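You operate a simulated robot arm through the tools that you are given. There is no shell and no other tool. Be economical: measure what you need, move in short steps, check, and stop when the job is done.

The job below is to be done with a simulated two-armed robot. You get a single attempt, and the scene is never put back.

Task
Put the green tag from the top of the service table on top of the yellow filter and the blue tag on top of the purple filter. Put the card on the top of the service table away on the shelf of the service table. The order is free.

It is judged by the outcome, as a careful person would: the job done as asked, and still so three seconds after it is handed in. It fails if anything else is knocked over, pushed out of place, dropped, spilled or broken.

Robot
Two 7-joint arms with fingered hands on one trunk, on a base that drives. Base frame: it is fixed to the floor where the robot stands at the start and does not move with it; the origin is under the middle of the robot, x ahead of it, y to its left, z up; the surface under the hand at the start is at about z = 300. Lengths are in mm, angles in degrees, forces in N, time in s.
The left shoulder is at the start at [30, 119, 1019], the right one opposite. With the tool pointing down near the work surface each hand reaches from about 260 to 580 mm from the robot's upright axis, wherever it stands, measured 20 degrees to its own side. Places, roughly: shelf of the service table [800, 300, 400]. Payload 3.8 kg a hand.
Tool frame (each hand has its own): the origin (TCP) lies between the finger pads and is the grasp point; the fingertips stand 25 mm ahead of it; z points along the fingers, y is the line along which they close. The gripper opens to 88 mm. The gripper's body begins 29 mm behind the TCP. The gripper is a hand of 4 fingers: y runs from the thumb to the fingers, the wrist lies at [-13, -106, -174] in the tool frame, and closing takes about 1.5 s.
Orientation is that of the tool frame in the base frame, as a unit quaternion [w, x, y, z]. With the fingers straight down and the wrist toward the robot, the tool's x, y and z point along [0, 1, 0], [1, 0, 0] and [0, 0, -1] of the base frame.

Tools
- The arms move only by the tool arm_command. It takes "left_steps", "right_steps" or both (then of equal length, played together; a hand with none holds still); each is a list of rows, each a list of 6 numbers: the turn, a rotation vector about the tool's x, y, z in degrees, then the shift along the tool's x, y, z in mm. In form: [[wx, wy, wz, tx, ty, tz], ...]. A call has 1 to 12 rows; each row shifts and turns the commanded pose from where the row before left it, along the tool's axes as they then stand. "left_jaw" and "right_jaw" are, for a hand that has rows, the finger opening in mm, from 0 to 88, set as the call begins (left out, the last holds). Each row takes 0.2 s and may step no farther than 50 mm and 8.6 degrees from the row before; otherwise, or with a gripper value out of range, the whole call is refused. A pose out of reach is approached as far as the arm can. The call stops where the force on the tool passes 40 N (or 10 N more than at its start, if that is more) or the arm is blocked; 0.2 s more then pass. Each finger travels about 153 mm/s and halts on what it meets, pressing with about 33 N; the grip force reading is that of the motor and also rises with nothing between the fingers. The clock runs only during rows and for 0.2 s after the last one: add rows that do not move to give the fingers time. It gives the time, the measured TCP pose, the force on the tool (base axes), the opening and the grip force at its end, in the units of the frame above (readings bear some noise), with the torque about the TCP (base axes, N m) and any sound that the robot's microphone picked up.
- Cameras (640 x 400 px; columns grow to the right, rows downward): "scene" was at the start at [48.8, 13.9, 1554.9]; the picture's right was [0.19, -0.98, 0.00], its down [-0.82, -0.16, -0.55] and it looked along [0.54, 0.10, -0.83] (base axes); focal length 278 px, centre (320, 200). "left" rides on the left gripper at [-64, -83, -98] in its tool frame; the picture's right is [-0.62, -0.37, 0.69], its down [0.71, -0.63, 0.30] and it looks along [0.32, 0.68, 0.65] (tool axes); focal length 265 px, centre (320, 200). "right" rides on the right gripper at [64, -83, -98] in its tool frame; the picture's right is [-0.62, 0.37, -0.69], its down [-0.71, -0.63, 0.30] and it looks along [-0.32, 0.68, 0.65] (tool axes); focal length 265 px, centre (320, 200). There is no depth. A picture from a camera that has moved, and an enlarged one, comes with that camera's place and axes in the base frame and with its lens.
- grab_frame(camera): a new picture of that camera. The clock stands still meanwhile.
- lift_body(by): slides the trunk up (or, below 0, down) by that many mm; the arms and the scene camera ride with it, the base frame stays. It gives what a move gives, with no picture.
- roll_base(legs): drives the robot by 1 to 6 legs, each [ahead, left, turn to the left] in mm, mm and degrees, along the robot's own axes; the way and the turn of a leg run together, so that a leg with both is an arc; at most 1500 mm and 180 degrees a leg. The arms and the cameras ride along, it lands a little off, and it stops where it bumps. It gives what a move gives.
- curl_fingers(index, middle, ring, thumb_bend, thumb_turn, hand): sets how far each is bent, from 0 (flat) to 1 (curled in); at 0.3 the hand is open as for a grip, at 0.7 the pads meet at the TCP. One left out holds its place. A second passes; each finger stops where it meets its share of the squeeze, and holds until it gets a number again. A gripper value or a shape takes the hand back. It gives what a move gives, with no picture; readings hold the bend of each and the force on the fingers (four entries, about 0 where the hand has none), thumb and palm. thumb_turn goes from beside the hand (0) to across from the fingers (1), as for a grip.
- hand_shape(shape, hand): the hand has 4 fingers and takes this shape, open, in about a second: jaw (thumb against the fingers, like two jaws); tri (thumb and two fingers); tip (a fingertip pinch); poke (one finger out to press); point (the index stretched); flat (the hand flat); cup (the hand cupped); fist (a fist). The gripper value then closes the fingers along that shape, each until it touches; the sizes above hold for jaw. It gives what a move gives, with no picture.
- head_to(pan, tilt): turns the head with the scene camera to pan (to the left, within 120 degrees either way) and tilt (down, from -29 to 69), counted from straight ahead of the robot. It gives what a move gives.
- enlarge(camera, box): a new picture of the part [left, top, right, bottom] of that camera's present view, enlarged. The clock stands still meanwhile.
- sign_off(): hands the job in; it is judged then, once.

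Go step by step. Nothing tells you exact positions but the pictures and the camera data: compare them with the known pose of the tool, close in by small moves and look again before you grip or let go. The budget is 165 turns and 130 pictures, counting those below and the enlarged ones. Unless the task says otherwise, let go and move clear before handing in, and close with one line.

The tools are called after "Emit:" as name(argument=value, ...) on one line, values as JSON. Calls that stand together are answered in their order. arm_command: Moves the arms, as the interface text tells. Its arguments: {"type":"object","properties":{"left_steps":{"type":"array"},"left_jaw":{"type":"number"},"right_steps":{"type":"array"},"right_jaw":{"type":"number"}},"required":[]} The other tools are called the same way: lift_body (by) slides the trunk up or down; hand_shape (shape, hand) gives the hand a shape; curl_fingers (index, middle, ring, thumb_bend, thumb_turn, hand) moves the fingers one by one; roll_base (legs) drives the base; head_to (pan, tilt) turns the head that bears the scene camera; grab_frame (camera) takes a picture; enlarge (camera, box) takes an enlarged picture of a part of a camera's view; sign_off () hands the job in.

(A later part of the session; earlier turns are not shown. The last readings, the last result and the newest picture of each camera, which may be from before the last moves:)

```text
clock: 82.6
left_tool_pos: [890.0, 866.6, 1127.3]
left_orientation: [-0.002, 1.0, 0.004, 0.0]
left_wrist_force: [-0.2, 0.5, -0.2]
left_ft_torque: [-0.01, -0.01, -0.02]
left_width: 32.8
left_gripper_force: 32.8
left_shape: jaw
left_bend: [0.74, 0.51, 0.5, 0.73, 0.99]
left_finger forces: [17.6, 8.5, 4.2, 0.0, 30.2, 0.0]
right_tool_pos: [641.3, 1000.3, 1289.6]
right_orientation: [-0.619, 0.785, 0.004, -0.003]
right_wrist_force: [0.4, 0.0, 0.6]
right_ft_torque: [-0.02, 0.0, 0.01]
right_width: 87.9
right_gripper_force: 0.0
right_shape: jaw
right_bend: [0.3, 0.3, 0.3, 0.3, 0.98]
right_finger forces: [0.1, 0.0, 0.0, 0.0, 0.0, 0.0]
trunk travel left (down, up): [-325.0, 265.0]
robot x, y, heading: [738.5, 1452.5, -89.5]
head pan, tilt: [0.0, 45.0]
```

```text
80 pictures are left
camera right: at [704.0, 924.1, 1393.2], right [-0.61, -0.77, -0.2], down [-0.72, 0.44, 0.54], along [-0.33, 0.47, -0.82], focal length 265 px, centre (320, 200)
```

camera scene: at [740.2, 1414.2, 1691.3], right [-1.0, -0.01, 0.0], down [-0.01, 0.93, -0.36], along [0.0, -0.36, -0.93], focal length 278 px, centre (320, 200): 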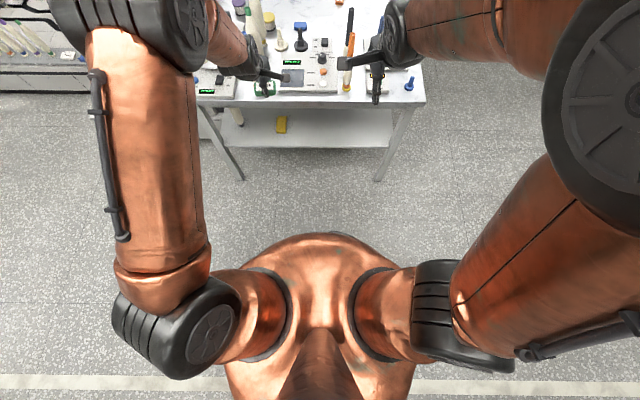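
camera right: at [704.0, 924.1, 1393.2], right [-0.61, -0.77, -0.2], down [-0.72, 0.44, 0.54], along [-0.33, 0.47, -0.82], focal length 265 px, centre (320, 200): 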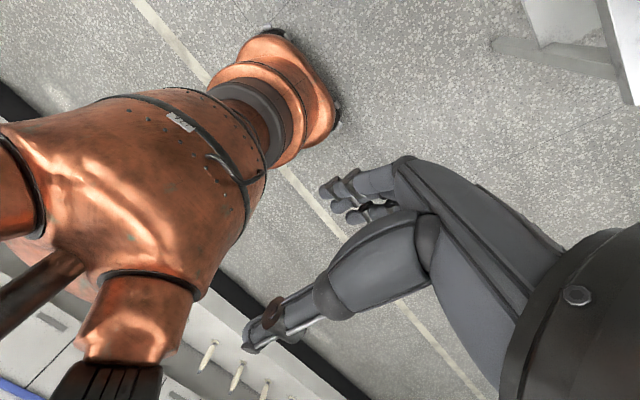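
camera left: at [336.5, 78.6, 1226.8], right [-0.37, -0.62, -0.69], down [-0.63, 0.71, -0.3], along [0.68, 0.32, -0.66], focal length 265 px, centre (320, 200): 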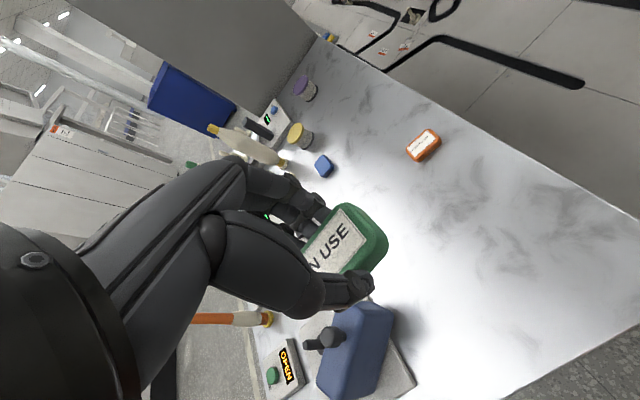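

The base is compact (front about 160 mm from the axis) and the belly reaches about 220 mm. Standing at (900, 880) clears the pens and bottles and reaches everything. I'll restore the right hand, then move in stages.

Emit:
arm_command(right_steps=[[-8.5, 0, 0, 0, 0, 0], [-8.5, 0, 0, 0, 0, 0], [-8.5, 0, 0, 0, 0, 0], [-8.5, 0, 0, 0, 0, 0], [-8.5, 0, 0, 0, 0, 0], [-8.5, 0, 0, 0, 0, 0], [-8.5, 0, 0, 0, 0, 0], [-8.5, 0, 0, 0, 0, 0], [-8.5, 0, 0, 0, 0, 0], [0, 0, 0, 0, -40, 0], [0, 0, 0, 0, -40, 0], [0, 0, 0, 0, 0, 0]])

Emit:
roll_base(legs=[[0, 160, 0], [380, 0, -0.5]])

Emit:
head_to(pan=5, tilt=50)

Emit:
grab_frame(camera="scene")

Emit:
grab_frame(camera="left")

```text
clock: 85.2
left_tool_pos: [890.0, 864.5, 1127.9]
left_orientation: [-0.002, 1.0, 0.005, -0.001]
left_wrist_force: [0.9, 0.3, -0.3]
left_ft_torque: [-0.01, -0.02, -0.02]
left_width: 32.8
left_gripper_force: 33.1
left_shape: jaw
left_bend: [0.74, 0.51, 0.5, 0.73, 0.99]
left_finger forces: [17.6, 8.5, 4.2, 0.0, 30.2, 0.0]
right_tool_pos: [638.0, 1078.0, 1288.3]
right_orientation: [-0.001, 1.0, 0.004, 0.0]
right_wrist_force: [0.0, -1.4, 0.8]
right_ft_torque: [0.01, 0.02, 0.0]
right_width: 87.8
right_gripper_force: 0.0
right_shape: jaw
right_bend: [0.3, 0.3, 0.3, 0.3, 0.98]
right_finger forces: [0.1, 0.1, 0.1, 0.0, 0.0, 0.0]
trunk travel left (down, up): [-325.0, 265.0]
robot x, y, heading: [739.9, 1449.3, -89.6]
head pan, tilt: [0.0, 45.0]
```

```text
clock: 88.6
left_tool_pos: [1044.4, 486.2, 1127.7]
left_orientation: [-0.002, 1.0, 0.0, 0.0]
left_wrist_force: [-0.1, -0.4, -0.9]
left_ft_torque: [-0.04, 0.0, -0.02]
left_width: 32.9
left_gripper_force: 32.9
left_shape: jaw
left_bend: [0.74, 0.51, 0.5, 0.73, 0.99]
left_finger forces: [17.5, 8.6, 4.2, 0.0, 30.2, 0.0]
right_tool_pos: [792.6, 701.8, 1289.2]
right_orientation: [0.0, 1.0, 0.0, 0.0]
right_wrist_force: [-0.8, -0.8, 0.9]
right_ft_torque: [0.06, 0.0, -0.03]
right_width: 87.8
right_gripper_force: 0.0
right_shape: jaw
right_bend: [0.3, 0.3, 0.3, 0.3, 0.98]
right_finger forces: [0.0, 0.0, 0.0, 0.0, 0.0, 0.0]
trunk travel left (down, up): [-325.0, 265.0]
robot x, y, heading: [899.7, 1071.6, -89.8]
head pan, tilt: [0.0, 45.0]
```

```text
clock: 89.3
left_tool_pos: [1043.4, 486.1, 1127.9]
left_orientation: [-0.001, 1.0, 0.0, -0.001]
left_wrist_force: [-0.1, 0.3, -0.1]
left_ft_torque: [0.0, 0.04, -0.01]
left_width: 33.3
left_gripper_force: 32.4
left_shape: jaw
left_bend: [0.74, 0.51, 0.5, 0.73, 0.99]
left_finger forces: [17.6, 8.6, 4.1, 0.0, 30.2, 0.0]
right_tool_pos: [793.7, 701.5, 1289.0]
right_orientation: [-0.001, 1.0, 0.0, 0.001]
right_wrist_force: [0.5, 0.8, 0.1]
right_ft_torque: [0.0, -0.02, -0.02]
right_width: 88.1
right_gripper_force: 0.1
right_shape: jaw
right_bend: [0.3, 0.3, 0.3, 0.3, 0.98]
right_finger forces: [0.1, 0.1, 0.0, 0.0, 0.1, 0.1]
trunk travel left (down, up): [-325.0, 265.0]
robot x, y, heading: [903.0, 1073.9, -89.9]
head pan, tilt: [5.0, 50.0]
```

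```text
79 pictures are left
camera scene: at [906.4, 1014.9, 1713.2], right [-1.0, -0.09, 0.0], down [-0.07, 0.76, -0.64], along [0.06, -0.64, -0.77], focal length 278 px, centre (320, 200)
```

scene: 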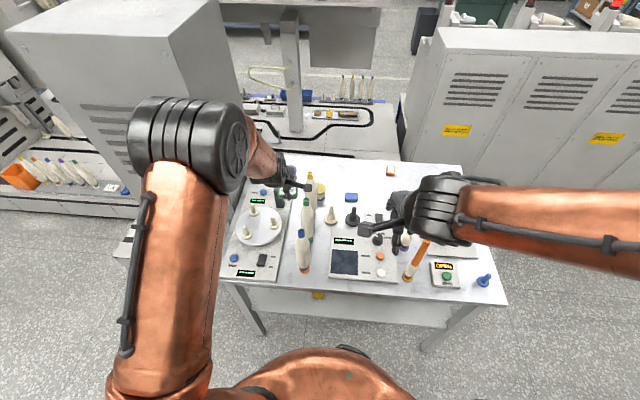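

```text
78 pictures are left
camera left: at [979.7, 569.0, 1226.8], right [-0.62, 0.37, -0.69], down [0.71, 0.63, -0.3], along [0.32, -0.68, -0.66], focal length 265 px, centre (320, 200)
```

left: 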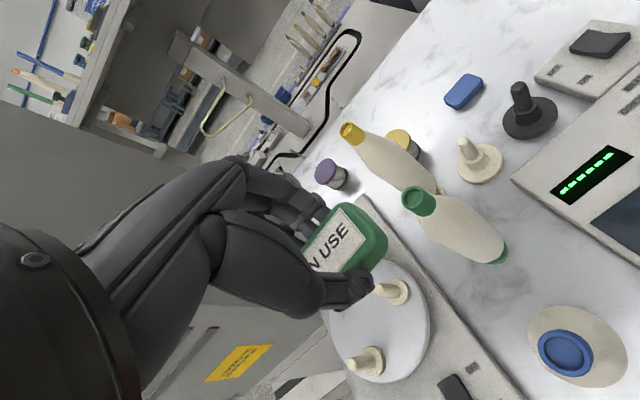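

A clear view. I'll enlarge to refine the filter, bottle and tag positions from here.

Emit:
enlarge(camera="scene", box=[240, 160, 400, 280])

Emit:
enlarge(camera="left", box=[300, 60, 540, 210])

```text
3.33 times, centred on (320, 220) of scene
camera zoom: at [906.4, 1014.9, 1713.2], right [-1.0, -0.09, 0.0], down [-0.07, 0.76, -0.64], along [0.06, -0.64, -0.77], focal length 928 px, centre (320, 133)
```

zoom: 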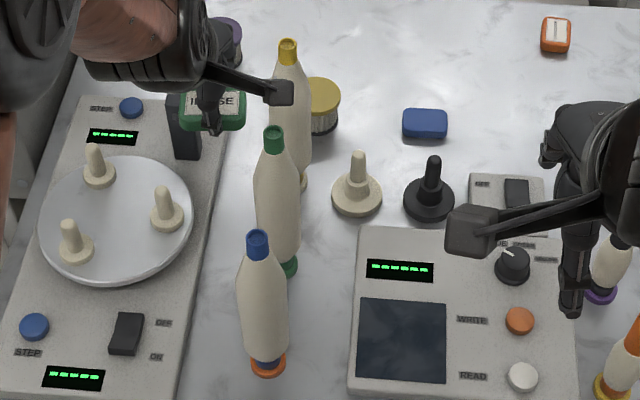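

```text
2.67 times, centred on (420, 135) of left
camera zoom: at [979.7, 569.0, 1226.8], right [-0.62, 0.37, -0.69], down [0.71, 0.63, -0.3], along [0.32, -0.68, -0.66], focal length 708 px, centre (53, 373)
```

zoom: 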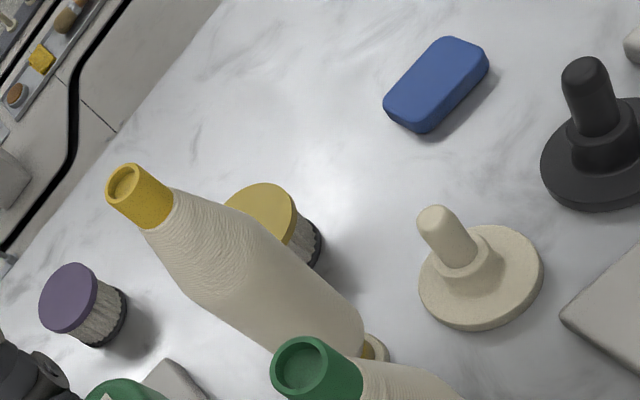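

Bottles stand at x≈1000 with tops near z≈1060. The yellow filter is near (981,229,843) and the purple one near (1121,126). I'll raise the trunk 40 mm, drive in to y≈865, then yaw the hand so its wrist comes from the side away from the bottles.

Emit:
lift_body(by=40)

Emit:
roll_base(legs=[[207, 0, 0]])

Emit:
arm_command(left_steps=[[0, 0, -8, 0, 0, 0], [0, 0, -8, 0, 0, 0], [0, 0, -8, 0, 0, 0], [0, 0, -8, 0, 0, 0], [0, 0, -8, 0, 0, 0], [0, 0, -8, 0, 0, 0], [0, 0, -8, 0, 0, 0], [0, 0, -8, 0, 0, 0], [0, 0, -8, 0, 0, 0], [0, 0, 0, 0, 0, 0]])

Emit:
grab_frame(camera="scene")

Emit:
grab_frame(camera="left")

```text
clock: 90.1
left_tool_pos: [1043.4, 486.8, 1168.3]
left_orientation: [-0.002, 1.0, 0.0, -0.001]
left_wrist_force: [-0.3, 0.1, -0.5]
left_ft_torque: [-0.01, -0.03, 0.02]
left_width: 33.0
left_gripper_force: 32.7
left_shape: jaw
left_bend: [0.74, 0.51, 0.5, 0.73, 0.99]
left_finger forces: [17.5, 8.5, 4.0, 0.1, 30.2, 0.0]
right_tool_pos: [793.2, 702.8, 1329.6]
right_orientation: [-0.001, 1.0, 0.0, 0.001]
right_wrist_force: [-0.2, 0.4, 0.8]
right_ft_torque: [0.0, 0.01, -0.02]
right_width: 87.9
right_gripper_force: 0.1
right_shape: jaw
right_bend: [0.3, 0.3, 0.3, 0.3, 0.98]
right_finger forces: [0.0, 0.0, 0.0, 0.0, 0.0, 0.0]
trunk travel left (down, up): [-365.0, 225.0]
robot x, y, heading: [901.1, 1070.1, -89.8]
head pan, tilt: [5.0, 50.0]
```

```text
clock: 91.7
left_tool_pos: [1042.7, 278.4, 1168.1]
left_orientation: [-0.002, 1.0, -0.001, 0.0]
left_wrist_force: [-0.3, -0.1, -0.2]
left_ft_torque: [0.01, -0.01, 0.0]
left_width: 33.0
left_gripper_force: 32.9
left_shape: jaw
left_bend: [0.74, 0.51, 0.5, 0.73, 0.99]
left_finger forces: [17.6, 8.5, 4.1, 0.0, 30.2, 0.0]
right_tool_pos: [794.4, 491.9, 1328.5]
right_orientation: [0.0, 1.0, 0.0, 0.0]
right_wrist_force: [1.0, 0.2, -0.1]
right_ft_torque: [0.0, 0.01, -0.01]
right_width: 88.0
right_gripper_force: 0.1
right_shape: jaw
right_bend: [0.3, 0.3, 0.3, 0.3, 0.98]
right_finger forces: [0.0, 0.0, 0.1, 0.0, 0.0, 0.0]
trunk travel left (down, up): [-365.0, 225.0]
robot x, y, heading: [902.0, 863.4, -90.0]
head pan, tilt: [5.0, 50.0]
```

```text
clock: 93.1
left_tool_pos: [1043.5, 277.2, 1172.0]
left_orientation: [-0.001, 0.92, 0.392, -0.003]
left_wrist_force: [0.0, 0.0, -0.1]
left_ft_torque: [-0.01, -0.02, 0.0]
left_width: 33.1
left_gripper_force: 32.8
left_shape: jaw
left_bend: [0.74, 0.51, 0.5, 0.73, 0.99]
left_finger forces: [17.7, 8.5, 4.1, 0.1, 30.3, 0.0]
right_tool_pos: [786.4, 495.0, 1322.5]
right_orientation: [-0.008, 1.0, -0.003, -0.011]
right_wrist_force: [-1.0, -1.1, -2.2]
right_ft_torque: [-0.11, 0.05, 0.04]
right_width: 87.8
right_gripper_force: 0.0
right_shape: jaw
right_bend: [0.3, 0.3, 0.3, 0.3, 0.98]
right_finger forces: [0.0, 0.0, 0.1, 0.0, 0.0, 0.1]
trunk travel left (down, up): [-365.0, 225.0]
robot x, y, heading: [900.5, 861.2, -90.2]
head pan, tilt: [5.0, 50.0]
stopped in row 6 (right hand): the force on the tool passed its limit at 66 N (the readings are from after the stop); the commanded pose is now the measured one
```

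```text
75 pictures are left
camera scene: at [905.7, 807.0, 1753.2], right [-1.0, -0.09, 0.0], down [-0.07, 0.76, -0.64], along [0.06, -0.64, -0.77], focal length 278 px, centre (320, 200)
```

scene: 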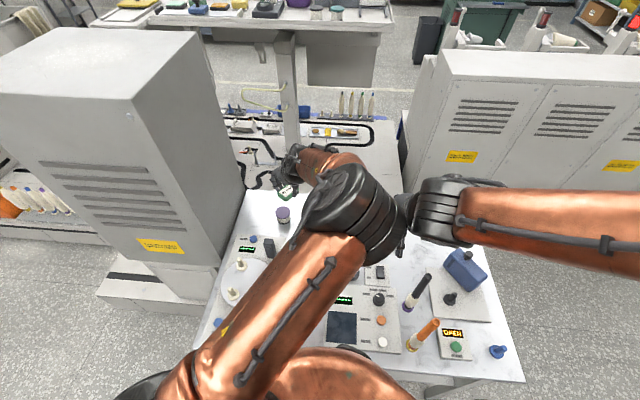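

```text
74 pictures are left
camera left: at [940.3, 288.3, 1270.9], right [-0.7, -0.19, -0.69], down [0.04, 0.95, -0.31], along [0.71, -0.24, -0.66], focal length 265 px, centre (320, 200)
```

left: 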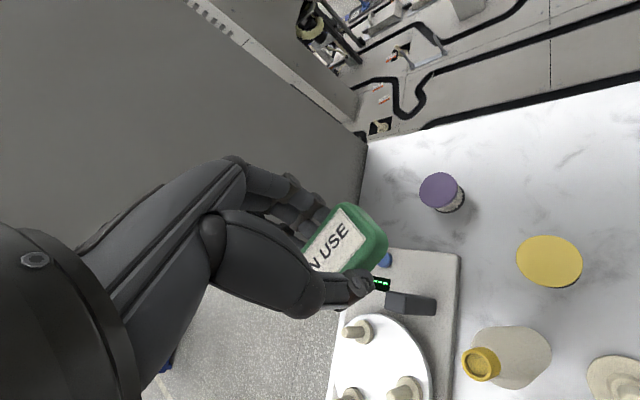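

The left elbow swung inward and nudged my own right hand; the tag is still held and nothing on the table was touched. I'll move the right hand away to the side.

Emit:
arm_command(right_steps=[[0, 0, 0, -35, 0, 0], [0, 0, 0, -40, 0, 0], [0, 0, 0, -40, 0, 0], [0, 0, 0, -40, 0, 0], [0, 0, 0, -35, -30, 0], [0, 0, 0, 0, -40, 0], [0, 0, 0, 0, 0, 0]])

Emit:
grab_frame(camera="scene")

```text
clock: 94.7
left_tool_pos: [1044.4, 276.2, 1171.3]
left_orientation: [-0.001, 0.92, 0.392, -0.003]
left_wrist_force: [-0.3, 0.2, -0.2]
left_ft_torque: [0.02, 0.0, -0.01]
left_width: 33.0
left_gripper_force: 33.1
left_shape: jaw
left_bend: [0.74, 0.51, 0.5, 0.73, 0.99]
left_finger forces: [17.7, 8.5, 4.1, 0.0, 30.3, 0.0]
right_tool_pos: [594.9, 567.2, 1326.8]
right_orientation: [-0.008, 1.0, -0.004, -0.012]
right_wrist_force: [-0.4, 0.6, -0.5]
right_ft_torque: [0.02, -0.02, 0.0]
right_width: 87.6
right_gripper_force: 0.0
right_shape: jaw
right_bend: [0.3, 0.3, 0.3, 0.3, 0.98]
right_finger forces: [0.1, 0.0, 0.0, 0.0, 0.0, 0.0]
trunk travel left (down, up): [-365.0, 225.0]
robot x, y, heading: [900.7, 862.7, -90.2]
head pan, tilt: [5.0, 50.0]
```

```text
73 pictures are left
camera scene: at [905.9, 805.0, 1753.1], right [-1.0, -0.09, 0.0], down [-0.07, 0.76, -0.64], along [0.06, -0.64, -0.77], focal length 278 px, centre (320, 200)
```

scene: 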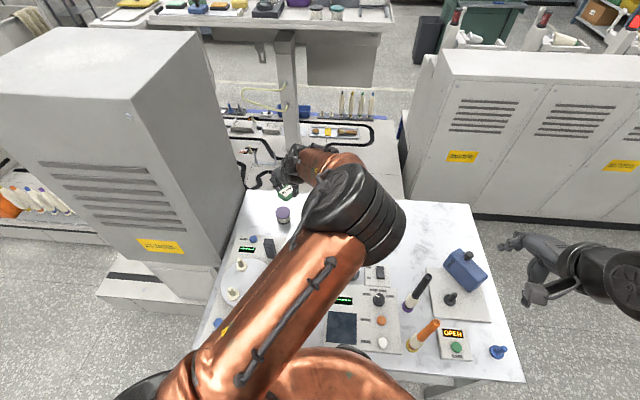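

The right arm is clear. I'll turn the hand 16° more and move above the yellow filter at about (978,229), staying high.

Emit:
arm_command(left_steps=[[0, 0, -8, 0, 0, 0], [0, 0, -8, 0, 0, 0], [0, 0, 0, -36, -18, 0], [0, 0, 0, -36, -18, 0], [0, 0, 0, 0, 0, 40], [0, 0, 0, 0, 0, 0]])

Emit:
grab_frame(camera="left")

Emit:
grab_frame(camera="scene")

```text
clock: 96.1
left_tool_pos: [978.0, 232.8, 1133.1]
left_orientation: [0.0, 0.856, 0.517, -0.003]
left_wrist_force: [-0.5, 0.3, -0.9]
left_ft_torque: [0.01, 0.04, 0.01]
left_width: 33.0
left_gripper_force: 32.9
left_shape: jaw
left_bend: [0.74, 0.51, 0.5, 0.73, 0.99]
left_finger forces: [17.7, 8.5, 4.1, 0.0, 30.2, 0.0]
right_tool_pos: [596.3, 568.8, 1327.0]
right_orientation: [-0.007, 1.0, -0.003, -0.011]
right_wrist_force: [0.1, 1.0, 0.0]
right_ft_torque: [-0.04, 0.0, 0.01]
right_width: 87.8
right_gripper_force: 0.2
right_shape: jaw
right_bend: [0.3, 0.3, 0.3, 0.3, 0.98]
right_finger forces: [0.0, 0.1, 0.0, 0.0, 0.0, 0.1]
trunk travel left (down, up): [-365.0, 225.0]
robot x, y, heading: [899.4, 860.4, -89.9]
head pan, tilt: [5.0, 50.0]
```

```text
72 pictures are left
camera left: at [875.3, 213.9, 1233.4], right [-0.62, -0.38, -0.69], down [-0.23, 0.92, -0.31], along [0.75, -0.03, -0.66], focal length 265 px, centre (320, 200)
```

left: 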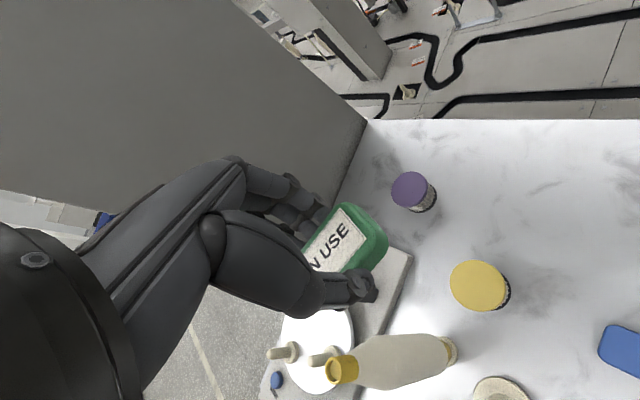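

```text
71 pictures are left
camera scene: at [905.8, 807.5, 1753.2], right [-1.0, -0.09, 0.0], down [-0.07, 0.76, -0.64], along [0.06, -0.64, -0.77], focal length 278 px, centre (320, 200)
```

scene: 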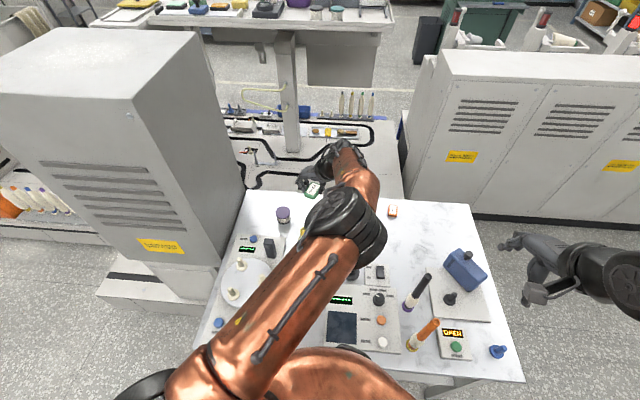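

Yellow lid centre refined to (976,228). I'll lower to about 925 and look again.

Emit:
arm_command(left_steps=[[0, 0, 0, -5, 0, 40], [0, 0, 0, 0, 0, 45], [0, 0, 0, 0, 0, 45], [0, 0, 0, 0, 0, 45], [0, 0, 0, 0, 0, 30], [0, 0, 0, 0, 0, 0]])

Emit:
grab_frame(camera="left")

Emit:
grab_frame(camera="scene")

```text
clock: 97.5
left_tool_pos: [976.6, 234.1, 930.2]
left_orientation: [0.0, 0.856, 0.517, -0.004]
left_wrist_force: [0.3, 0.5, -0.5]
left_ft_torque: [0.01, -0.01, -0.02]
left_width: 32.6
left_gripper_force: 33.0
left_shape: jaw
left_bend: [0.74, 0.51, 0.5, 0.73, 0.99]
left_finger forces: [17.7, 8.4, 4.1, 0.0, 30.3, 0.1]
left hand out of reach, approached as far as the arm can: row 5
right_tool_pos: [595.5, 568.2, 1328.7]
right_orientation: [-0.008, 1.0, -0.004, -0.011]
right_wrist_force: [0.5, 0.3, -0.6]
right_ft_torque: [0.0, 0.01, 0.03]
right_width: 87.9
right_gripper_force: 0.1
right_shape: jaw
right_bend: [0.3, 0.3, 0.3, 0.3, 0.98]
right_finger forces: [0.1, 0.0, 0.0, 0.0, 0.1, 0.1]
trunk travel left (down, up): [-365.0, 225.0]
robot x, y, heading: [902.4, 861.0, -90.1]
head pan, tilt: [5.0, 50.0]
```

```text
70 pictures are left
camera left: at [873.5, 215.8, 1029.2], right [-0.62, -0.38, -0.69], down [-0.23, 0.92, -0.31], along [0.75, -0.03, -0.66], focal length 265 px, centre (320, 200)
```

left: 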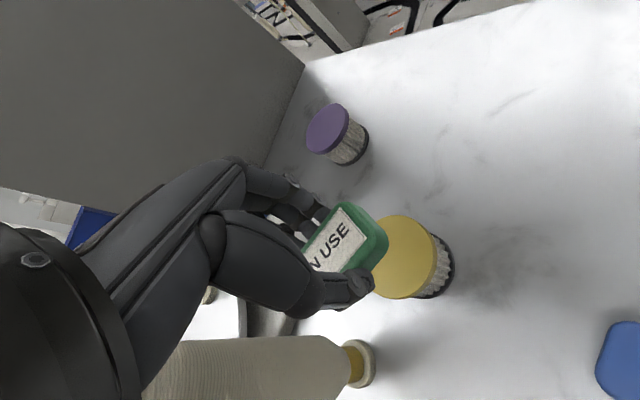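

```text
69 pictures are left
camera scene: at [905.3, 807.0, 1753.2], right [-1.0, -0.09, 0.0], down [-0.07, 0.76, -0.64], along [0.06, -0.64, -0.77], focal length 278 px, centre (320, 200)
```

scene: 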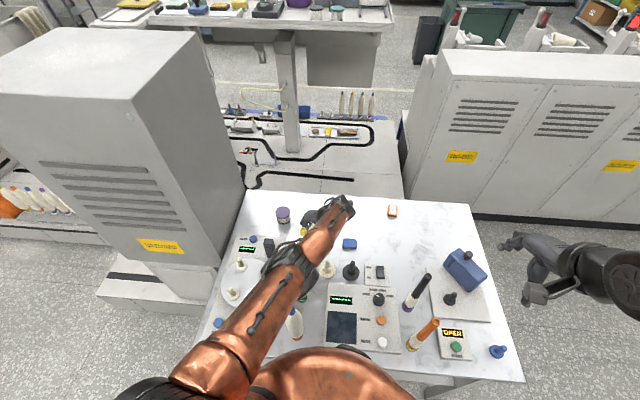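

The left elbow is too near the bottles from this stance. I'll raise the hand again, shift the robot 150 mm toward -x so the arm stays away from the bottle row, and come back over the filter.

Emit:
arm_command(left_steps=[[0, 0, 0, 0, 0, -40], [0, 0, 0, 0, 0, -45], [0, 0, 0, 0, 0, -45], [0, 0, 0, 0, 0, -45], [0, 0, 0, 0, 0, -30], [0, 0, 0, 0, 0, 0]])

Emit:
roll_base(legs=[[0, -150, 0]])

Emit:
grab_frame(camera="scene")

```text
clock: 98.9
left_tool_pos: [962.3, 187.3, 1123.2]
left_orientation: [-0.001, 0.856, 0.517, -0.003]
left_wrist_force: [-0.2, 0.2, 0.4]
left_ft_torque: [-0.01, 0.0, -0.02]
left_width: 32.6
left_gripper_force: 32.8
left_shape: jaw
left_bend: [0.74, 0.51, 0.5, 0.73, 0.99]
left_finger forces: [17.6, 8.4, 4.0, 0.0, 30.2, 0.1]
left hand out of reach, approached as far as the arm can: row 1, 2, 3, 4, 5
right_tool_pos: [595.6, 568.1, 1327.5]
right_orientation: [-0.007, 1.0, -0.003, -0.011]
right_wrist_force: [0.9, 0.3, -0.4]
right_ft_torque: [-0.01, -0.01, 0.0]
right_width: 87.8
right_gripper_force: 0.1
right_shape: jaw
right_bend: [0.3, 0.3, 0.3, 0.3, 0.98]
right_finger forces: [0.0, 0.1, 0.1, 0.0, 0.0, 0.0]
trunk travel left (down, up): [-365.0, 225.0]
robot x, y, heading: [902.7, 867.5, -90.2]
head pan, tilt: [5.0, 50.0]
```

```text
clock: 100.3
left_tool_pos: [808.1, 186.5, 1122.6]
left_orientation: [0.0, 0.857, 0.516, -0.002]
left_wrist_force: [0.1, 0.1, 0.2]
left_ft_torque: [-0.01, 0.01, -0.03]
left_width: 32.9
left_gripper_force: 33.1
left_shape: jaw
left_bend: [0.74, 0.51, 0.5, 0.73, 0.99]
left_finger forces: [17.7, 8.4, 4.1, 0.1, 30.2, 0.0]
right_tool_pos: [442.4, 569.5, 1327.4]
right_orientation: [-0.007, 1.0, -0.004, -0.011]
right_wrist_force: [-0.1, 0.0, 0.3]
right_ft_torque: [-0.01, 0.01, -0.01]
right_width: 87.9
right_gripper_force: 0.0
right_shape: jaw
right_bend: [0.3, 0.3, 0.3, 0.3, 0.98]
right_finger forces: [0.0, 0.1, 0.0, 0.0, 0.1, 0.0]
trunk travel left (down, up): [-365.0, 225.0]
robot x, y, heading: [747.1, 865.9, -90.4]
head pan, tilt: [5.0, 50.0]
```

```text
68 pictures are left
camera scene: at [754.7, 807.1, 1753.2], right [-1.0, -0.08, 0.0], down [-0.06, 0.76, -0.64], along [0.05, -0.64, -0.77], focal length 278 px, centre (320, 200)
```

scene: 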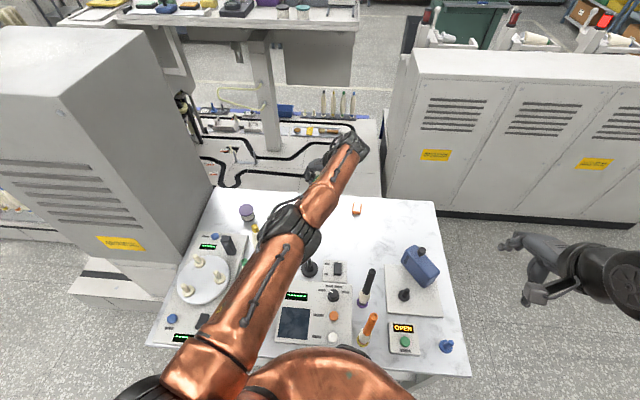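

Emit:
arm_command(left_steps=[[0, 0, 0, 29, 32, 0], [0, 0, 0, 29, 32, 0], [0, 0, 0, 29, 32, 0], [0, 0, 0, 29, 32, 0], [0, 0, 0, 0, 0, 40], [0, 0, 0, 0, 0, 40], [0, 0, 0, 0, 0, 0]])

Emit:
grab_frame(camera="scene")

Emit:
grab_frame(camera="left")

```text
clock: 101.9
left_tool_pos: [960.7, 165.8, 1045.1]
left_orientation: [0.0, 0.856, 0.516, -0.003]
left_wrist_force: [-0.3, -0.3, 0.1]
left_ft_torque: [-0.01, 0.01, 0.0]
left_width: 32.8
left_gripper_force: 32.4
left_shape: jaw
left_bend: [0.74, 0.51, 0.5, 0.73, 0.99]
left_finger forces: [17.7, 8.4, 4.1, 0.0, 30.3, 0.0]
left hand out of reach, approached as far as the arm can: row 1, 2, 3, 4, 6
right_tool_pos: [443.9, 568.7, 1327.6]
right_orientation: [-0.007, 1.0, -0.005, -0.011]
right_wrist_force: [-0.3, 0.8, -0.5]
right_ft_torque: [0.02, 0.0, 0.01]
right_width: 87.6
right_gripper_force: 0.1
right_shape: jaw
right_bend: [0.3, 0.3, 0.3, 0.3, 0.98]
right_finger forces: [0.1, 0.0, 0.0, 0.0, 0.0, 0.0]
trunk travel left (down, up): [-365.0, 225.0]
robot x, y, heading: [751.7, 861.8, -90.2]
head pan, tilt: [5.0, 50.0]
```

```text
67 pictures are left
camera scene: at [754.9, 807.3, 1753.2], right [-1.0, -0.08, 0.0], down [-0.06, 0.76, -0.64], along [0.05, -0.64, -0.77], focal length 278 px, centre (320, 200)
```

scene: 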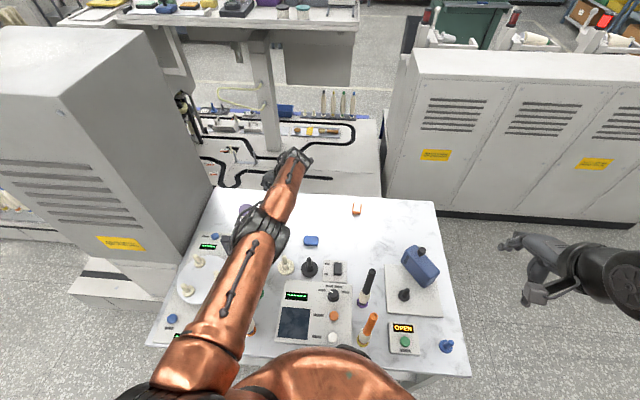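

```text
66 pictures are left
camera left: at [857.8, 147.6, 1144.1], right [-0.62, -0.38, -0.69], down [-0.22, 0.93, -0.31], along [0.75, -0.03, -0.66], focal length 265 px, centre (320, 200)
```

left: 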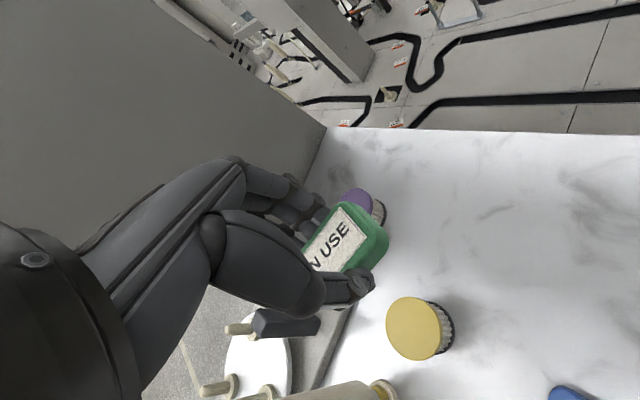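

The arm is nearly straight here. I'll raise the trunk 90 mm so the elbow stays well above the bottles, then go over the yellow filter.

Emit:
lift_body(by=90)

Emit:
arm_command(left_steps=[[0, 0, 0, 31, -8, 10], [0, 0, 0, 31, -8, 30], [0, 0, 0, 0, 0, 40], [0, 0, 0, 0, 0, 40], [0, 0, 0, 0, 0, 0]])

Emit:
grab_frame(camera="scene")

Emit:
grab_frame(camera="left")

```text
clock: 103.2
left_tool_pos: [961.2, 166.5, 1134.3]
left_orientation: [-0.001, 0.857, 0.516, -0.002]
left_wrist_force: [0.5, -0.1, -0.7]
left_ft_torque: [-0.02, -0.04, 0.0]
left_width: 32.5
left_gripper_force: 32.8
left_shape: jaw
left_bend: [0.74, 0.51, 0.5, 0.73, 0.99]
left_finger forces: [17.7, 8.3, 4.1, 0.0, 30.4, 0.0]
right_tool_pos: [443.8, 569.1, 1417.6]
right_orientation: [-0.008, 1.0, -0.005, -0.012]
right_wrist_force: [0.6, -0.6, -0.3]
right_ft_torque: [-0.04, 0.0, -0.02]
right_width: 87.7
right_gripper_force: 0.2
right_shape: jaw
right_bend: [0.3, 0.3, 0.3, 0.3, 0.98]
right_finger forces: [0.2, 0.0, 0.1, 0.0, 0.0, 0.0]
trunk travel left (down, up): [-455.0, 135.0]
robot x, y, heading: [745.2, 859.2, -90.7]
head pan, tilt: [5.0, 50.0]
```

```text
clock: 104.4
left_tool_pos: [976.2, 213.9, 1000.7]
left_orientation: [0.0, 0.857, 0.516, -0.003]
left_wrist_force: [0.0, -0.1, -0.2]
left_ft_torque: [0.04, -0.01, -0.01]
left_width: 33.0
left_gripper_force: 32.7
left_shape: jaw
left_bend: [0.74, 0.51, 0.51, 0.73, 0.99]
left_finger forces: [17.7, 8.5, 4.1, 0.1, 30.2, 0.0]
left hand out of reach, approached as far as the arm can: row 1, 2, 3, 4
right_tool_pos: [443.2, 568.9, 1417.4]
right_orientation: [-0.009, 1.0, -0.005, -0.011]
right_wrist_force: [-0.1, -0.2, 0.1]
right_ft_torque: [0.02, 0.01, 0.0]
right_width: 87.8
right_gripper_force: 0.1
right_shape: jaw
right_bend: [0.3, 0.3, 0.3, 0.3, 0.98]
right_finger forces: [0.0, 0.1, 0.1, 0.0, 0.0, 0.0]
trunk travel left (down, up): [-455.0, 135.0]
robot x, y, heading: [751.3, 865.8, -90.5]
head pan, tilt: [5.0, 50.0]
```

```text
65 pictures are left
camera scene: at [754.7, 807.2, 1843.2], right [-1.0, -0.08, 0.0], down [-0.06, 0.76, -0.64], along [0.05, -0.64, -0.77], focal length 278 px, centre (320, 200)
```

scene: 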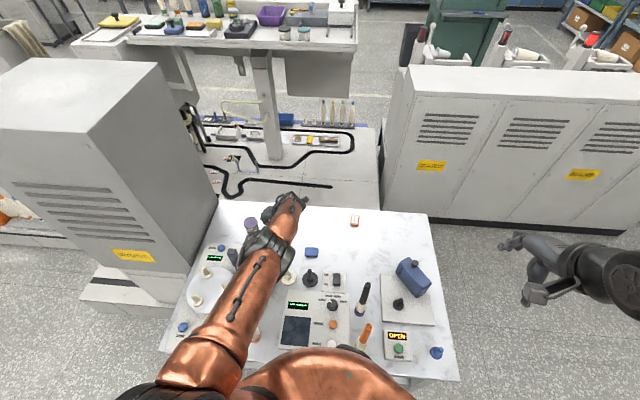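

```text
64 pictures are left
camera left: at [872.8, 196.0, 1099.5], right [-0.62, -0.38, -0.69], down [-0.22, 0.93, -0.31], along [0.75, -0.03, -0.66], focal length 265 px, centre (320, 200)
```

left: 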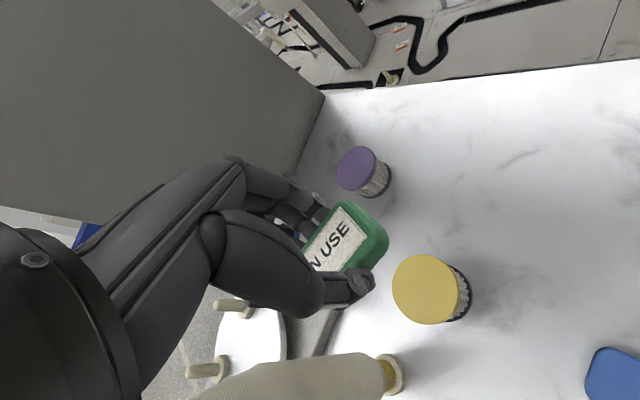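

The hand's yaw is near a joint limit here. I'll turn it back by 16° (still clear of the bottle) and re-centre.

Emit:
arm_command(left_steps=[[0, 0, 8, 0, 0, 0], [0, 0, 8, 0, 0, 0], [0, 0, 0, 0, 0, 0]])

Emit:
arm_command(left_steps=[[0, 0, 0, 11, -10, 0], [0, 0, 0, 0, 0, 20], [0, 0, 0, 0, 0, 20], [0, 0, 0, 0, 0, 0]])

Emit:
grab_frame(camera="scene")

Emit:
grab_frame(camera="left")

```text
clock: 105.2
left_tool_pos: [976.2, 213.2, 1000.6]
left_orientation: [-0.001, 0.921, 0.391, -0.003]
left_wrist_force: [-0.8, 0.0, -0.4]
left_ft_torque: [-0.01, -0.03, -0.03]
left_width: 32.6
left_gripper_force: 32.4
left_shape: jaw
left_bend: [0.74, 0.51, 0.51, 0.73, 0.99]
left_finger forces: [17.7, 8.3, 4.2, 0.0, 30.1, 0.0]
right_tool_pos: [443.4, 570.1, 1417.2]
right_orientation: [-0.007, 1.0, -0.004, -0.012]
right_wrist_force: [0.5, 1.0, -0.3]
right_ft_torque: [-0.01, -0.02, -0.06]
right_width: 87.7
right_gripper_force: 0.0
right_shape: jaw
right_bend: [0.3, 0.3, 0.3, 0.3, 0.98]
right_finger forces: [0.0, 0.0, 0.0, 0.1, 0.1, 0.0]
trunk travel left (down, up): [-455.0, 135.0]
robot x, y, heading: [748.5, 862.7, -90.3]
head pan, tilt: [5.0, 50.0]
```

```text
clock: 106.2
left_tool_pos: [977.5, 229.5, 961.3]
left_orientation: [0.001, 0.92, 0.392, -0.003]
left_wrist_force: [-0.4, 0.4, 0.5]
left_ft_torque: [0.04, 0.01, -0.03]
left_width: 33.1
left_gripper_force: 32.4
left_shape: jaw
left_bend: [0.74, 0.51, 0.51, 0.73, 0.99]
left_finger forces: [17.6, 8.3, 4.1, 0.1, 30.1, 0.1]
right_tool_pos: [443.5, 569.3, 1418.0]
right_orientation: [-0.007, 1.0, -0.004, -0.011]
right_wrist_force: [0.3, 0.7, -0.2]
right_ft_torque: [-0.03, -0.01, 0.01]
right_width: 87.9
right_gripper_force: 0.1
right_shape: jaw
right_bend: [0.3, 0.3, 0.3, 0.3, 0.98]
right_finger forces: [0.0, 0.0, 0.0, 0.0, 0.0, 0.1]
trunk travel left (down, up): [-455.0, 135.0]
robot x, y, heading: [748.6, 865.5, -90.3]
head pan, tilt: [5.0, 50.0]
```

```text
63 pictures are left
camera scene: at [754.3, 807.5, 1843.2], right [-1.0, -0.08, 0.0], down [-0.06, 0.76, -0.64], along [0.05, -0.64, -0.77], focal length 278 px, centre (320, 200)
```

scene: 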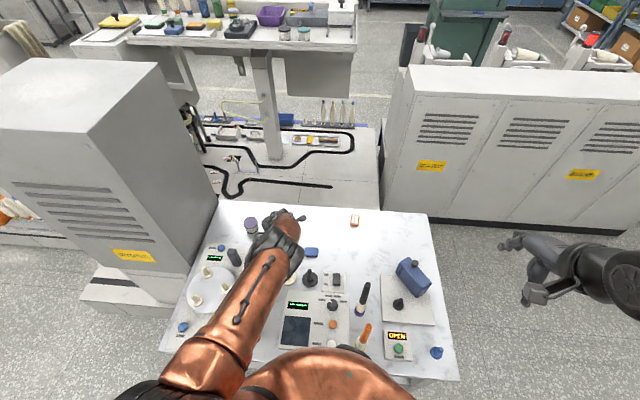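

```text
62 pictures are left
camera left: at [874.0, 241.2, 1060.0], right [-0.7, -0.19, -0.69], down [0.04, 0.95, -0.31], along [0.71, -0.24, -0.66], focal length 265 px, centre (320, 200)
```

left: 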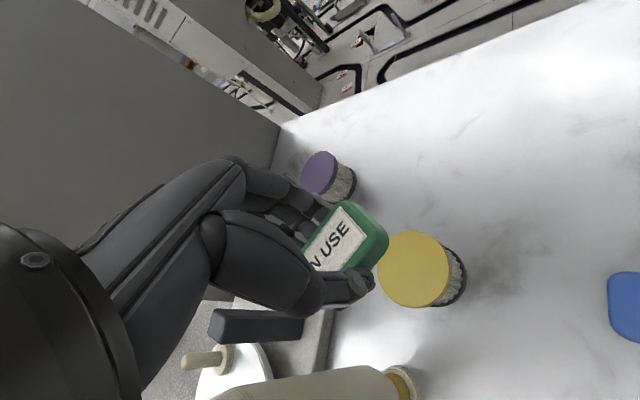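

Centred: lid at (978,227), hand at (977,229). I'll lower to about 895.

Emit:
arm_command(left_steps=[[0, 0, 0, -1, 1, 25], [0, 0, 0, 0, 0, 25], [0, 0, 0, 0, 0, 15], [0, 0, 0, 0, 0, 0]])

Emit:
grab_frame(camera="left")

Emit:
enlarge(camera="scene", box=[180, 190, 340, 310])

```text
clock: 107.2
left_tool_pos: [980.9, 230.4, 928.2]
left_orientation: [-0.001, 0.92, 0.391, -0.003]
left_wrist_force: [-0.3, 0.2, 0.1]
left_ft_torque: [0.01, 0.0, -0.04]
left_width: 32.5
left_gripper_force: 33.2
left_shape: jaw
left_bend: [0.74, 0.51, 0.51, 0.73, 0.99]
left_finger forces: [17.6, 8.3, 4.1, 0.1, 30.1, 0.0]
left hand out of reach, approached as far as the arm can: row 2, 3
right_tool_pos: [442.6, 569.8, 1418.9]
right_orientation: [-0.008, 1.0, -0.004, -0.011]
right_wrist_force: [0.0, 0.0, 0.7]
right_ft_torque: [0.01, -0.03, 0.04]
right_width: 88.0
right_gripper_force: 0.1
right_shape: jaw
right_bend: [0.3, 0.3, 0.3, 0.3, 0.98]
right_finger forces: [0.1, 0.0, 0.1, 0.0, 0.0, 0.0]
trunk travel left (down, up): [-455.0, 135.0]
robot x, y, heading: [747.2, 860.9, -90.2]
head pan, tilt: [5.0, 50.0]
```

```text
61 pictures are left
camera left: at [876.8, 242.3, 1028.1], right [-0.7, -0.19, -0.69], down [0.04, 0.95, -0.31], along [0.71, -0.24, -0.66], focal length 265 px, centre (320, 200)
```

left: 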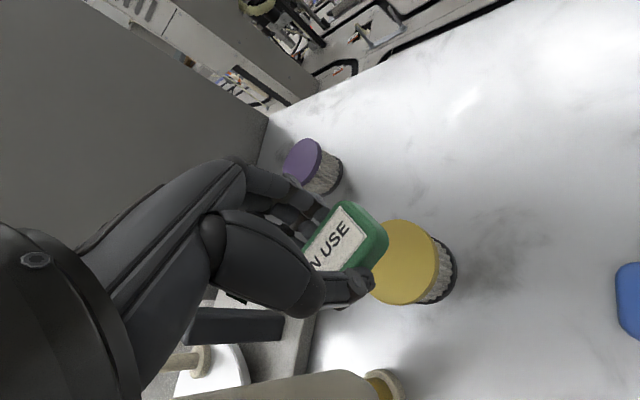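

```text
3.33 times, centred on (260, 250) of scene
camera zoom: at [755.1, 807.1, 1843.2], right [-1.0, -0.08, 0.0], down [-0.06, 0.76, -0.64], along [0.05, -0.64, -0.77], focal length 928 px, centre (520, 33)
```

zoom: 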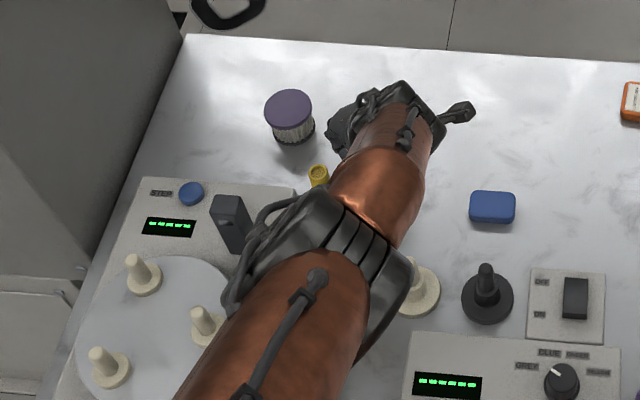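

The stretched elbow is close above the bottle tops, so rather than lower the trunk here I'll shift the base another 70 mm toward -x, which moves the elbow away.

Emit:
arm_command(left_steps=[[0, 0, 0, 0, 0, -30], [0, 0, 0, 0, 0, -30], [0, 0, 0, 0, 0, 0]])

Emit:
roll_base(legs=[[0, -70, 0]])

Emit:
arm_command(left_steps=[[0, 0, 0, 24, 25, 0], [0, 0, 0, 24, 25, 0], [0, 0, 0, 0, 0, 0]])

Emit:
grab_frame(camera="scene")

```text
clock: 108.0
left_tool_pos: [981.5, 231.5, 988.9]
left_orientation: [-0.001, 0.92, 0.391, -0.003]
left_wrist_force: [-0.1, 0.3, 0.2]
left_ft_torque: [0.03, -0.03, -0.02]
left_width: 32.4
left_gripper_force: 33.1
left_shape: jaw
left_bend: [0.74, 0.51, 0.51, 0.73, 0.99]
left_finger forces: [17.7, 8.2, 4.1, 0.0, 30.0, 0.1]
right_tool_pos: [443.7, 569.3, 1418.4]
right_orientation: [-0.008, 1.0, -0.004, -0.012]
right_wrist_force: [0.4, -0.4, -0.3]
right_ft_torque: [-0.02, 0.01, 0.0]
right_width: 87.9
right_gripper_force: 0.0
right_shape: jaw
right_bend: [0.3, 0.3, 0.3, 0.3, 0.98]
right_finger forces: [0.1, 0.0, 0.1, 0.0, 0.0, 0.1]
trunk travel left (down, up): [-455.0, 135.0]
robot x, y, heading: [745.2, 865.3, -90.0]
head pan, tilt: [5.0, 50.0]
```

```text
clock: 109.0
left_tool_pos: [913.5, 231.7, 989.1]
left_orientation: [-0.001, 0.92, 0.392, -0.004]
left_wrist_force: [-0.1, 0.5, 0.2]
left_ft_torque: [-0.01, -0.02, 0.03]
left_width: 32.7
left_gripper_force: 32.6
left_shape: jaw
left_bend: [0.74, 0.51, 0.51, 0.73, 0.99]
left_finger forces: [17.6, 8.3, 4.0, 0.0, 30.1, 0.1]
right_tool_pos: [375.3, 569.3, 1417.9]
right_orientation: [-0.008, 1.0, -0.004, -0.011]
right_wrist_force: [-0.9, 0.2, -0.1]
right_ft_torque: [0.0, 0.0, -0.03]
right_width: 87.8
right_gripper_force: 0.0
right_shape: jaw
right_bend: [0.3, 0.3, 0.3, 0.3, 0.98]
right_finger forces: [0.0, 0.0, 0.0, 0.1, 0.1, 0.1]
trunk travel left (down, up): [-455.0, 135.0]
robot x, y, heading: [681.8, 862.7, -90.3]
head pan, tilt: [5.0, 50.0]
```

```text
clock: 109.8
left_tool_pos: [979.8, 230.3, 989.6]
left_orientation: [-0.001, 0.92, 0.391, -0.001]
left_wrist_force: [1.2, -0.1, -0.5]
left_ft_torque: [0.0, -0.03, 0.01]
left_width: 32.5
left_gripper_force: 33.4
left_shape: jaw
left_bend: [0.74, 0.51, 0.51, 0.73, 0.99]
left_finger forces: [17.6, 8.4, 4.1, 0.0, 30.0, 0.1]
right_tool_pos: [372.6, 570.0, 1417.4]
right_orientation: [-0.007, 1.0, -0.004, -0.011]
right_wrist_force: [0.0, 0.1, 0.0]
right_ft_torque: [0.01, -0.03, -0.02]
right_width: 87.9
right_gripper_force: 0.0
right_shape: jaw
right_bend: [0.3, 0.3, 0.3, 0.3, 0.98]
right_finger forces: [0.0, 0.1, 0.1, 0.0, 0.0, 0.1]
trunk travel left (down, up): [-455.0, 135.0]
robot x, y, heading: [681.9, 867.0, -90.4]
head pan, tilt: [5.0, 50.0]
```

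```text
59 pictures are left
camera scene: at [682.9, 807.6, 1843.2], right [-1.0, -0.08, 0.0], down [-0.06, 0.76, -0.64], along [0.06, -0.64, -0.77], focal length 278 px, centre (320, 200)
```

scene: 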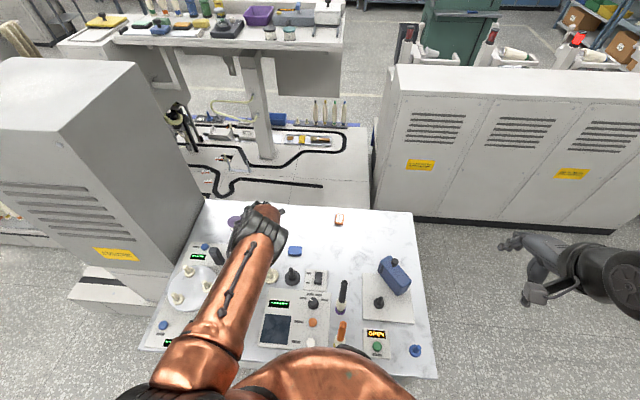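

The elbow is now at x≈890, clear of the bottles. I'll lower the trunk 60 mm and check.

Emit:
lift_body(by=-60)

Emit:
arm_command(left_steps=[[0, 0, 0, -3, 0, 15], [0, 0, 0, 0, 0, 15], [0, 0, 0, 0, 0, 0]])

Emit:
grab_frame(camera="left")

Emit:
grab_frame(camera="scene")

```text
clock: 110.8
left_tool_pos: [981.6, 231.4, 928.1]
left_orientation: [0.0, 0.92, 0.392, -0.004]
left_wrist_force: [1.0, -0.4, -0.8]
left_ft_torque: [-0.03, -0.01, 0.01]
left_width: 32.6
left_gripper_force: 33.0
left_shape: jaw
left_bend: [0.74, 0.51, 0.51, 0.73, 0.99]
left_finger forces: [17.6, 8.2, 4.1, 0.1, 30.1, 0.0]
right_tool_pos: [373.6, 569.8, 1357.4]
right_orientation: [-0.008, 1.0, -0.004, -0.012]
right_wrist_force: [-0.8, -1.4, 0.4]
right_ft_torque: [0.0, 0.01, 0.0]
right_width: 87.8
right_gripper_force: 0.1
right_shape: jaw
right_bend: [0.3, 0.3, 0.3, 0.3, 0.98]
right_finger forces: [0.0, 0.1, 0.0, 0.0, 0.0, 0.0]
trunk travel left (down, up): [-395.0, 195.0]
robot x, y, heading: [677.0, 866.0, -89.8]
head pan, tilt: [5.0, 50.0]
```

```text
clock: 111.6
left_tool_pos: [979.2, 229.2, 899.2]
left_orientation: [0.0, 0.92, 0.393, -0.003]
left_wrist_force: [0.0, -0.1, 0.0]
left_ft_torque: [0.04, -0.01, 0.0]
left_width: 32.7
left_gripper_force: 32.7
left_shape: jaw
left_bend: [0.74, 0.51, 0.51, 0.73, 0.99]
left_finger forces: [17.5, 8.3, 4.1, 0.0, 30.0, 0.0]
right_tool_pos: [375.1, 568.8, 1356.6]
right_orientation: [-0.008, 1.0, -0.004, -0.011]
right_wrist_force: [0.0, -0.7, -0.1]
right_ft_torque: [0.01, -0.01, -0.02]
right_width: 88.0
right_gripper_force: 0.0
right_shape: jaw
right_bend: [0.3, 0.3, 0.3, 0.3, 0.98]
right_finger forces: [0.1, 0.1, 0.0, 0.0, 0.0, 0.1]
trunk travel left (down, up): [-395.0, 195.0]
robot x, y, heading: [679.7, 866.4, -90.0]
head pan, tilt: [5.0, 50.0]
```

```text
58 pictures are left
camera left: at [874.9, 239.8, 998.7], right [-0.7, -0.19, -0.69], down [0.04, 0.95, -0.31], along [0.71, -0.24, -0.66], focal length 265 px, centre (320, 200)
```

left: 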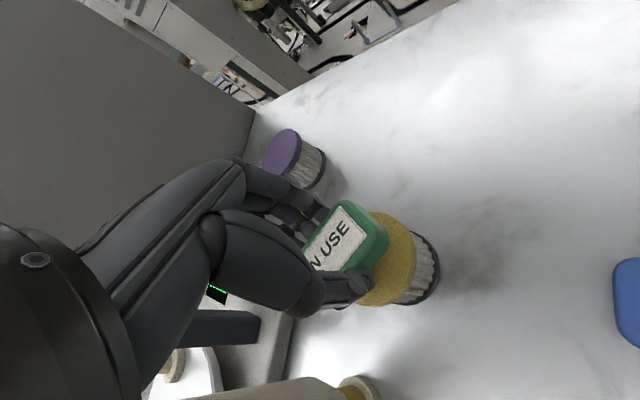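

```text
57 pictures are left
camera scene: at [685.5, 807.4, 1783.2], right [-1.0, -0.08, 0.0], down [-0.06, 0.76, -0.64], along [0.05, -0.64, -0.77], focal length 278 px, centre (320, 200)
```

scene: 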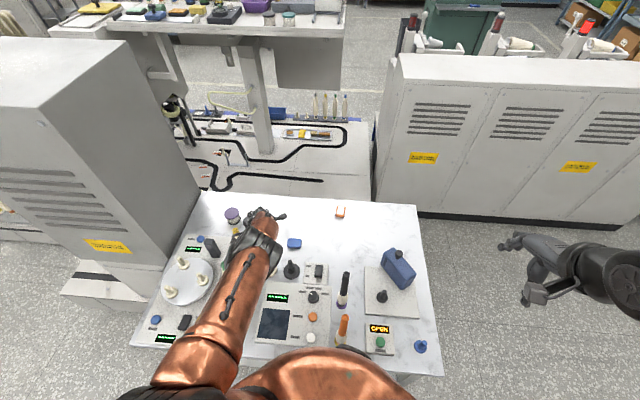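

Alignment holds. I'll lower in small steps to contact.

Emit:
arm_command(left_steps=[[0, 0, 0, -1, 0, 8], [0, 0, 0, 0, 0, 6], [0, 0, 0, 0, 0, 2], [0, 0, 0, 0, 0, 2], [0, 0, 0, 0, 0, 2], [0, 0, 0, 0, 0, 0]])

Emit:
grab_frame(camera="left")

```text
clock: 113.0
left_tool_pos: [978.8, 227.4, 878.0]
left_orientation: [0.0, 0.92, 0.393, -0.004]
left_wrist_force: [0.1, 0.4, 0.0]
left_ft_torque: [0.03, -0.03, 0.0]
left_width: 32.5
left_gripper_force: 33.0
left_shape: jaw
left_bend: [0.74, 0.51, 0.51, 0.73, 0.99]
left_finger forces: [17.5, 8.4, 4.1, 0.0, 30.0, 0.0]
right_tool_pos: [374.3, 570.0, 1357.5]
right_orientation: [-0.008, 1.0, -0.004, -0.011]
right_wrist_force: [0.0, 0.0, -0.4]
right_ft_torque: [0.02, 0.01, -0.01]
right_width: 88.1
right_gripper_force: 0.1
right_shape: jaw
right_bend: [0.3, 0.3, 0.3, 0.3, 0.98]
right_finger forces: [0.0, 0.0, 0.1, 0.1, 0.1, 0.0]
trunk travel left (down, up): [-395.0, 195.0]
robot x, y, heading: [678.7, 866.0, -90.1]
head pan, tilt: [5.0, 50.0]
```

```text
56 pictures are left
camera left: at [875.1, 238.7, 977.9], right [-0.7, -0.19, -0.69], down [0.04, 0.95, -0.31], along [0.71, -0.24, -0.66], focal length 265 px, centre (320, 200)
```

left: 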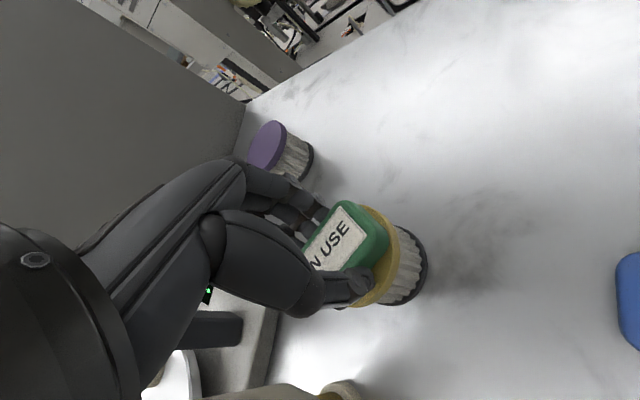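

The tag sits about 5 mm toward the thumb side of the grasp point, so I'll correct for that and lower on to contact.

Emit:
arm_command(left_steps=[[0, 0, 0, 0, 4, 0], [0, 0, 0, 0, 0, 2], [0, 0, 0, 0, 0, 2], [0, 0, 0, 0, 0, 1], [0, 0, 0, 0, 0, 0]])

```text
clock: 114.2
left_tool_pos: [978.7, 228.9, 878.5]
left_orientation: [0.002, 0.92, 0.391, -0.003]
left_wrist_force: [3.5, -1.7, 13.2]
left_ft_torque: [-0.09, -0.17, -0.02]
left_width: 33.3
left_gripper_force: 32.9
left_shape: jaw
left_bend: [0.74, 0.51, 0.51, 0.74, 0.99]
left_finger forces: [19.9, 10.5, 5.1, 0.0, 31.2, 0.1]
left hand out of reach, approached as far as the arm can: row 1, 3, 4
right_tool_pos: [374.8, 569.6, 1357.4]
right_orientation: [-0.007, 1.0, -0.005, -0.012]
right_wrist_force: [0.4, -0.1, 0.9]
right_ft_torque: [-0.05, 0.0, 0.03]
right_width: 87.6
right_gripper_force: 0.0
right_shape: jaw
right_bend: [0.3, 0.3, 0.3, 0.3, 0.98]
right_finger forces: [0.1, 0.0, 0.0, 0.1, 0.0, 0.1]
trunk travel left (down, up): [-395.0, 195.0]
robot x, y, heading: [677.3, 865.6, -90.0]
head pan, tilt: [5.0, 50.0]
```

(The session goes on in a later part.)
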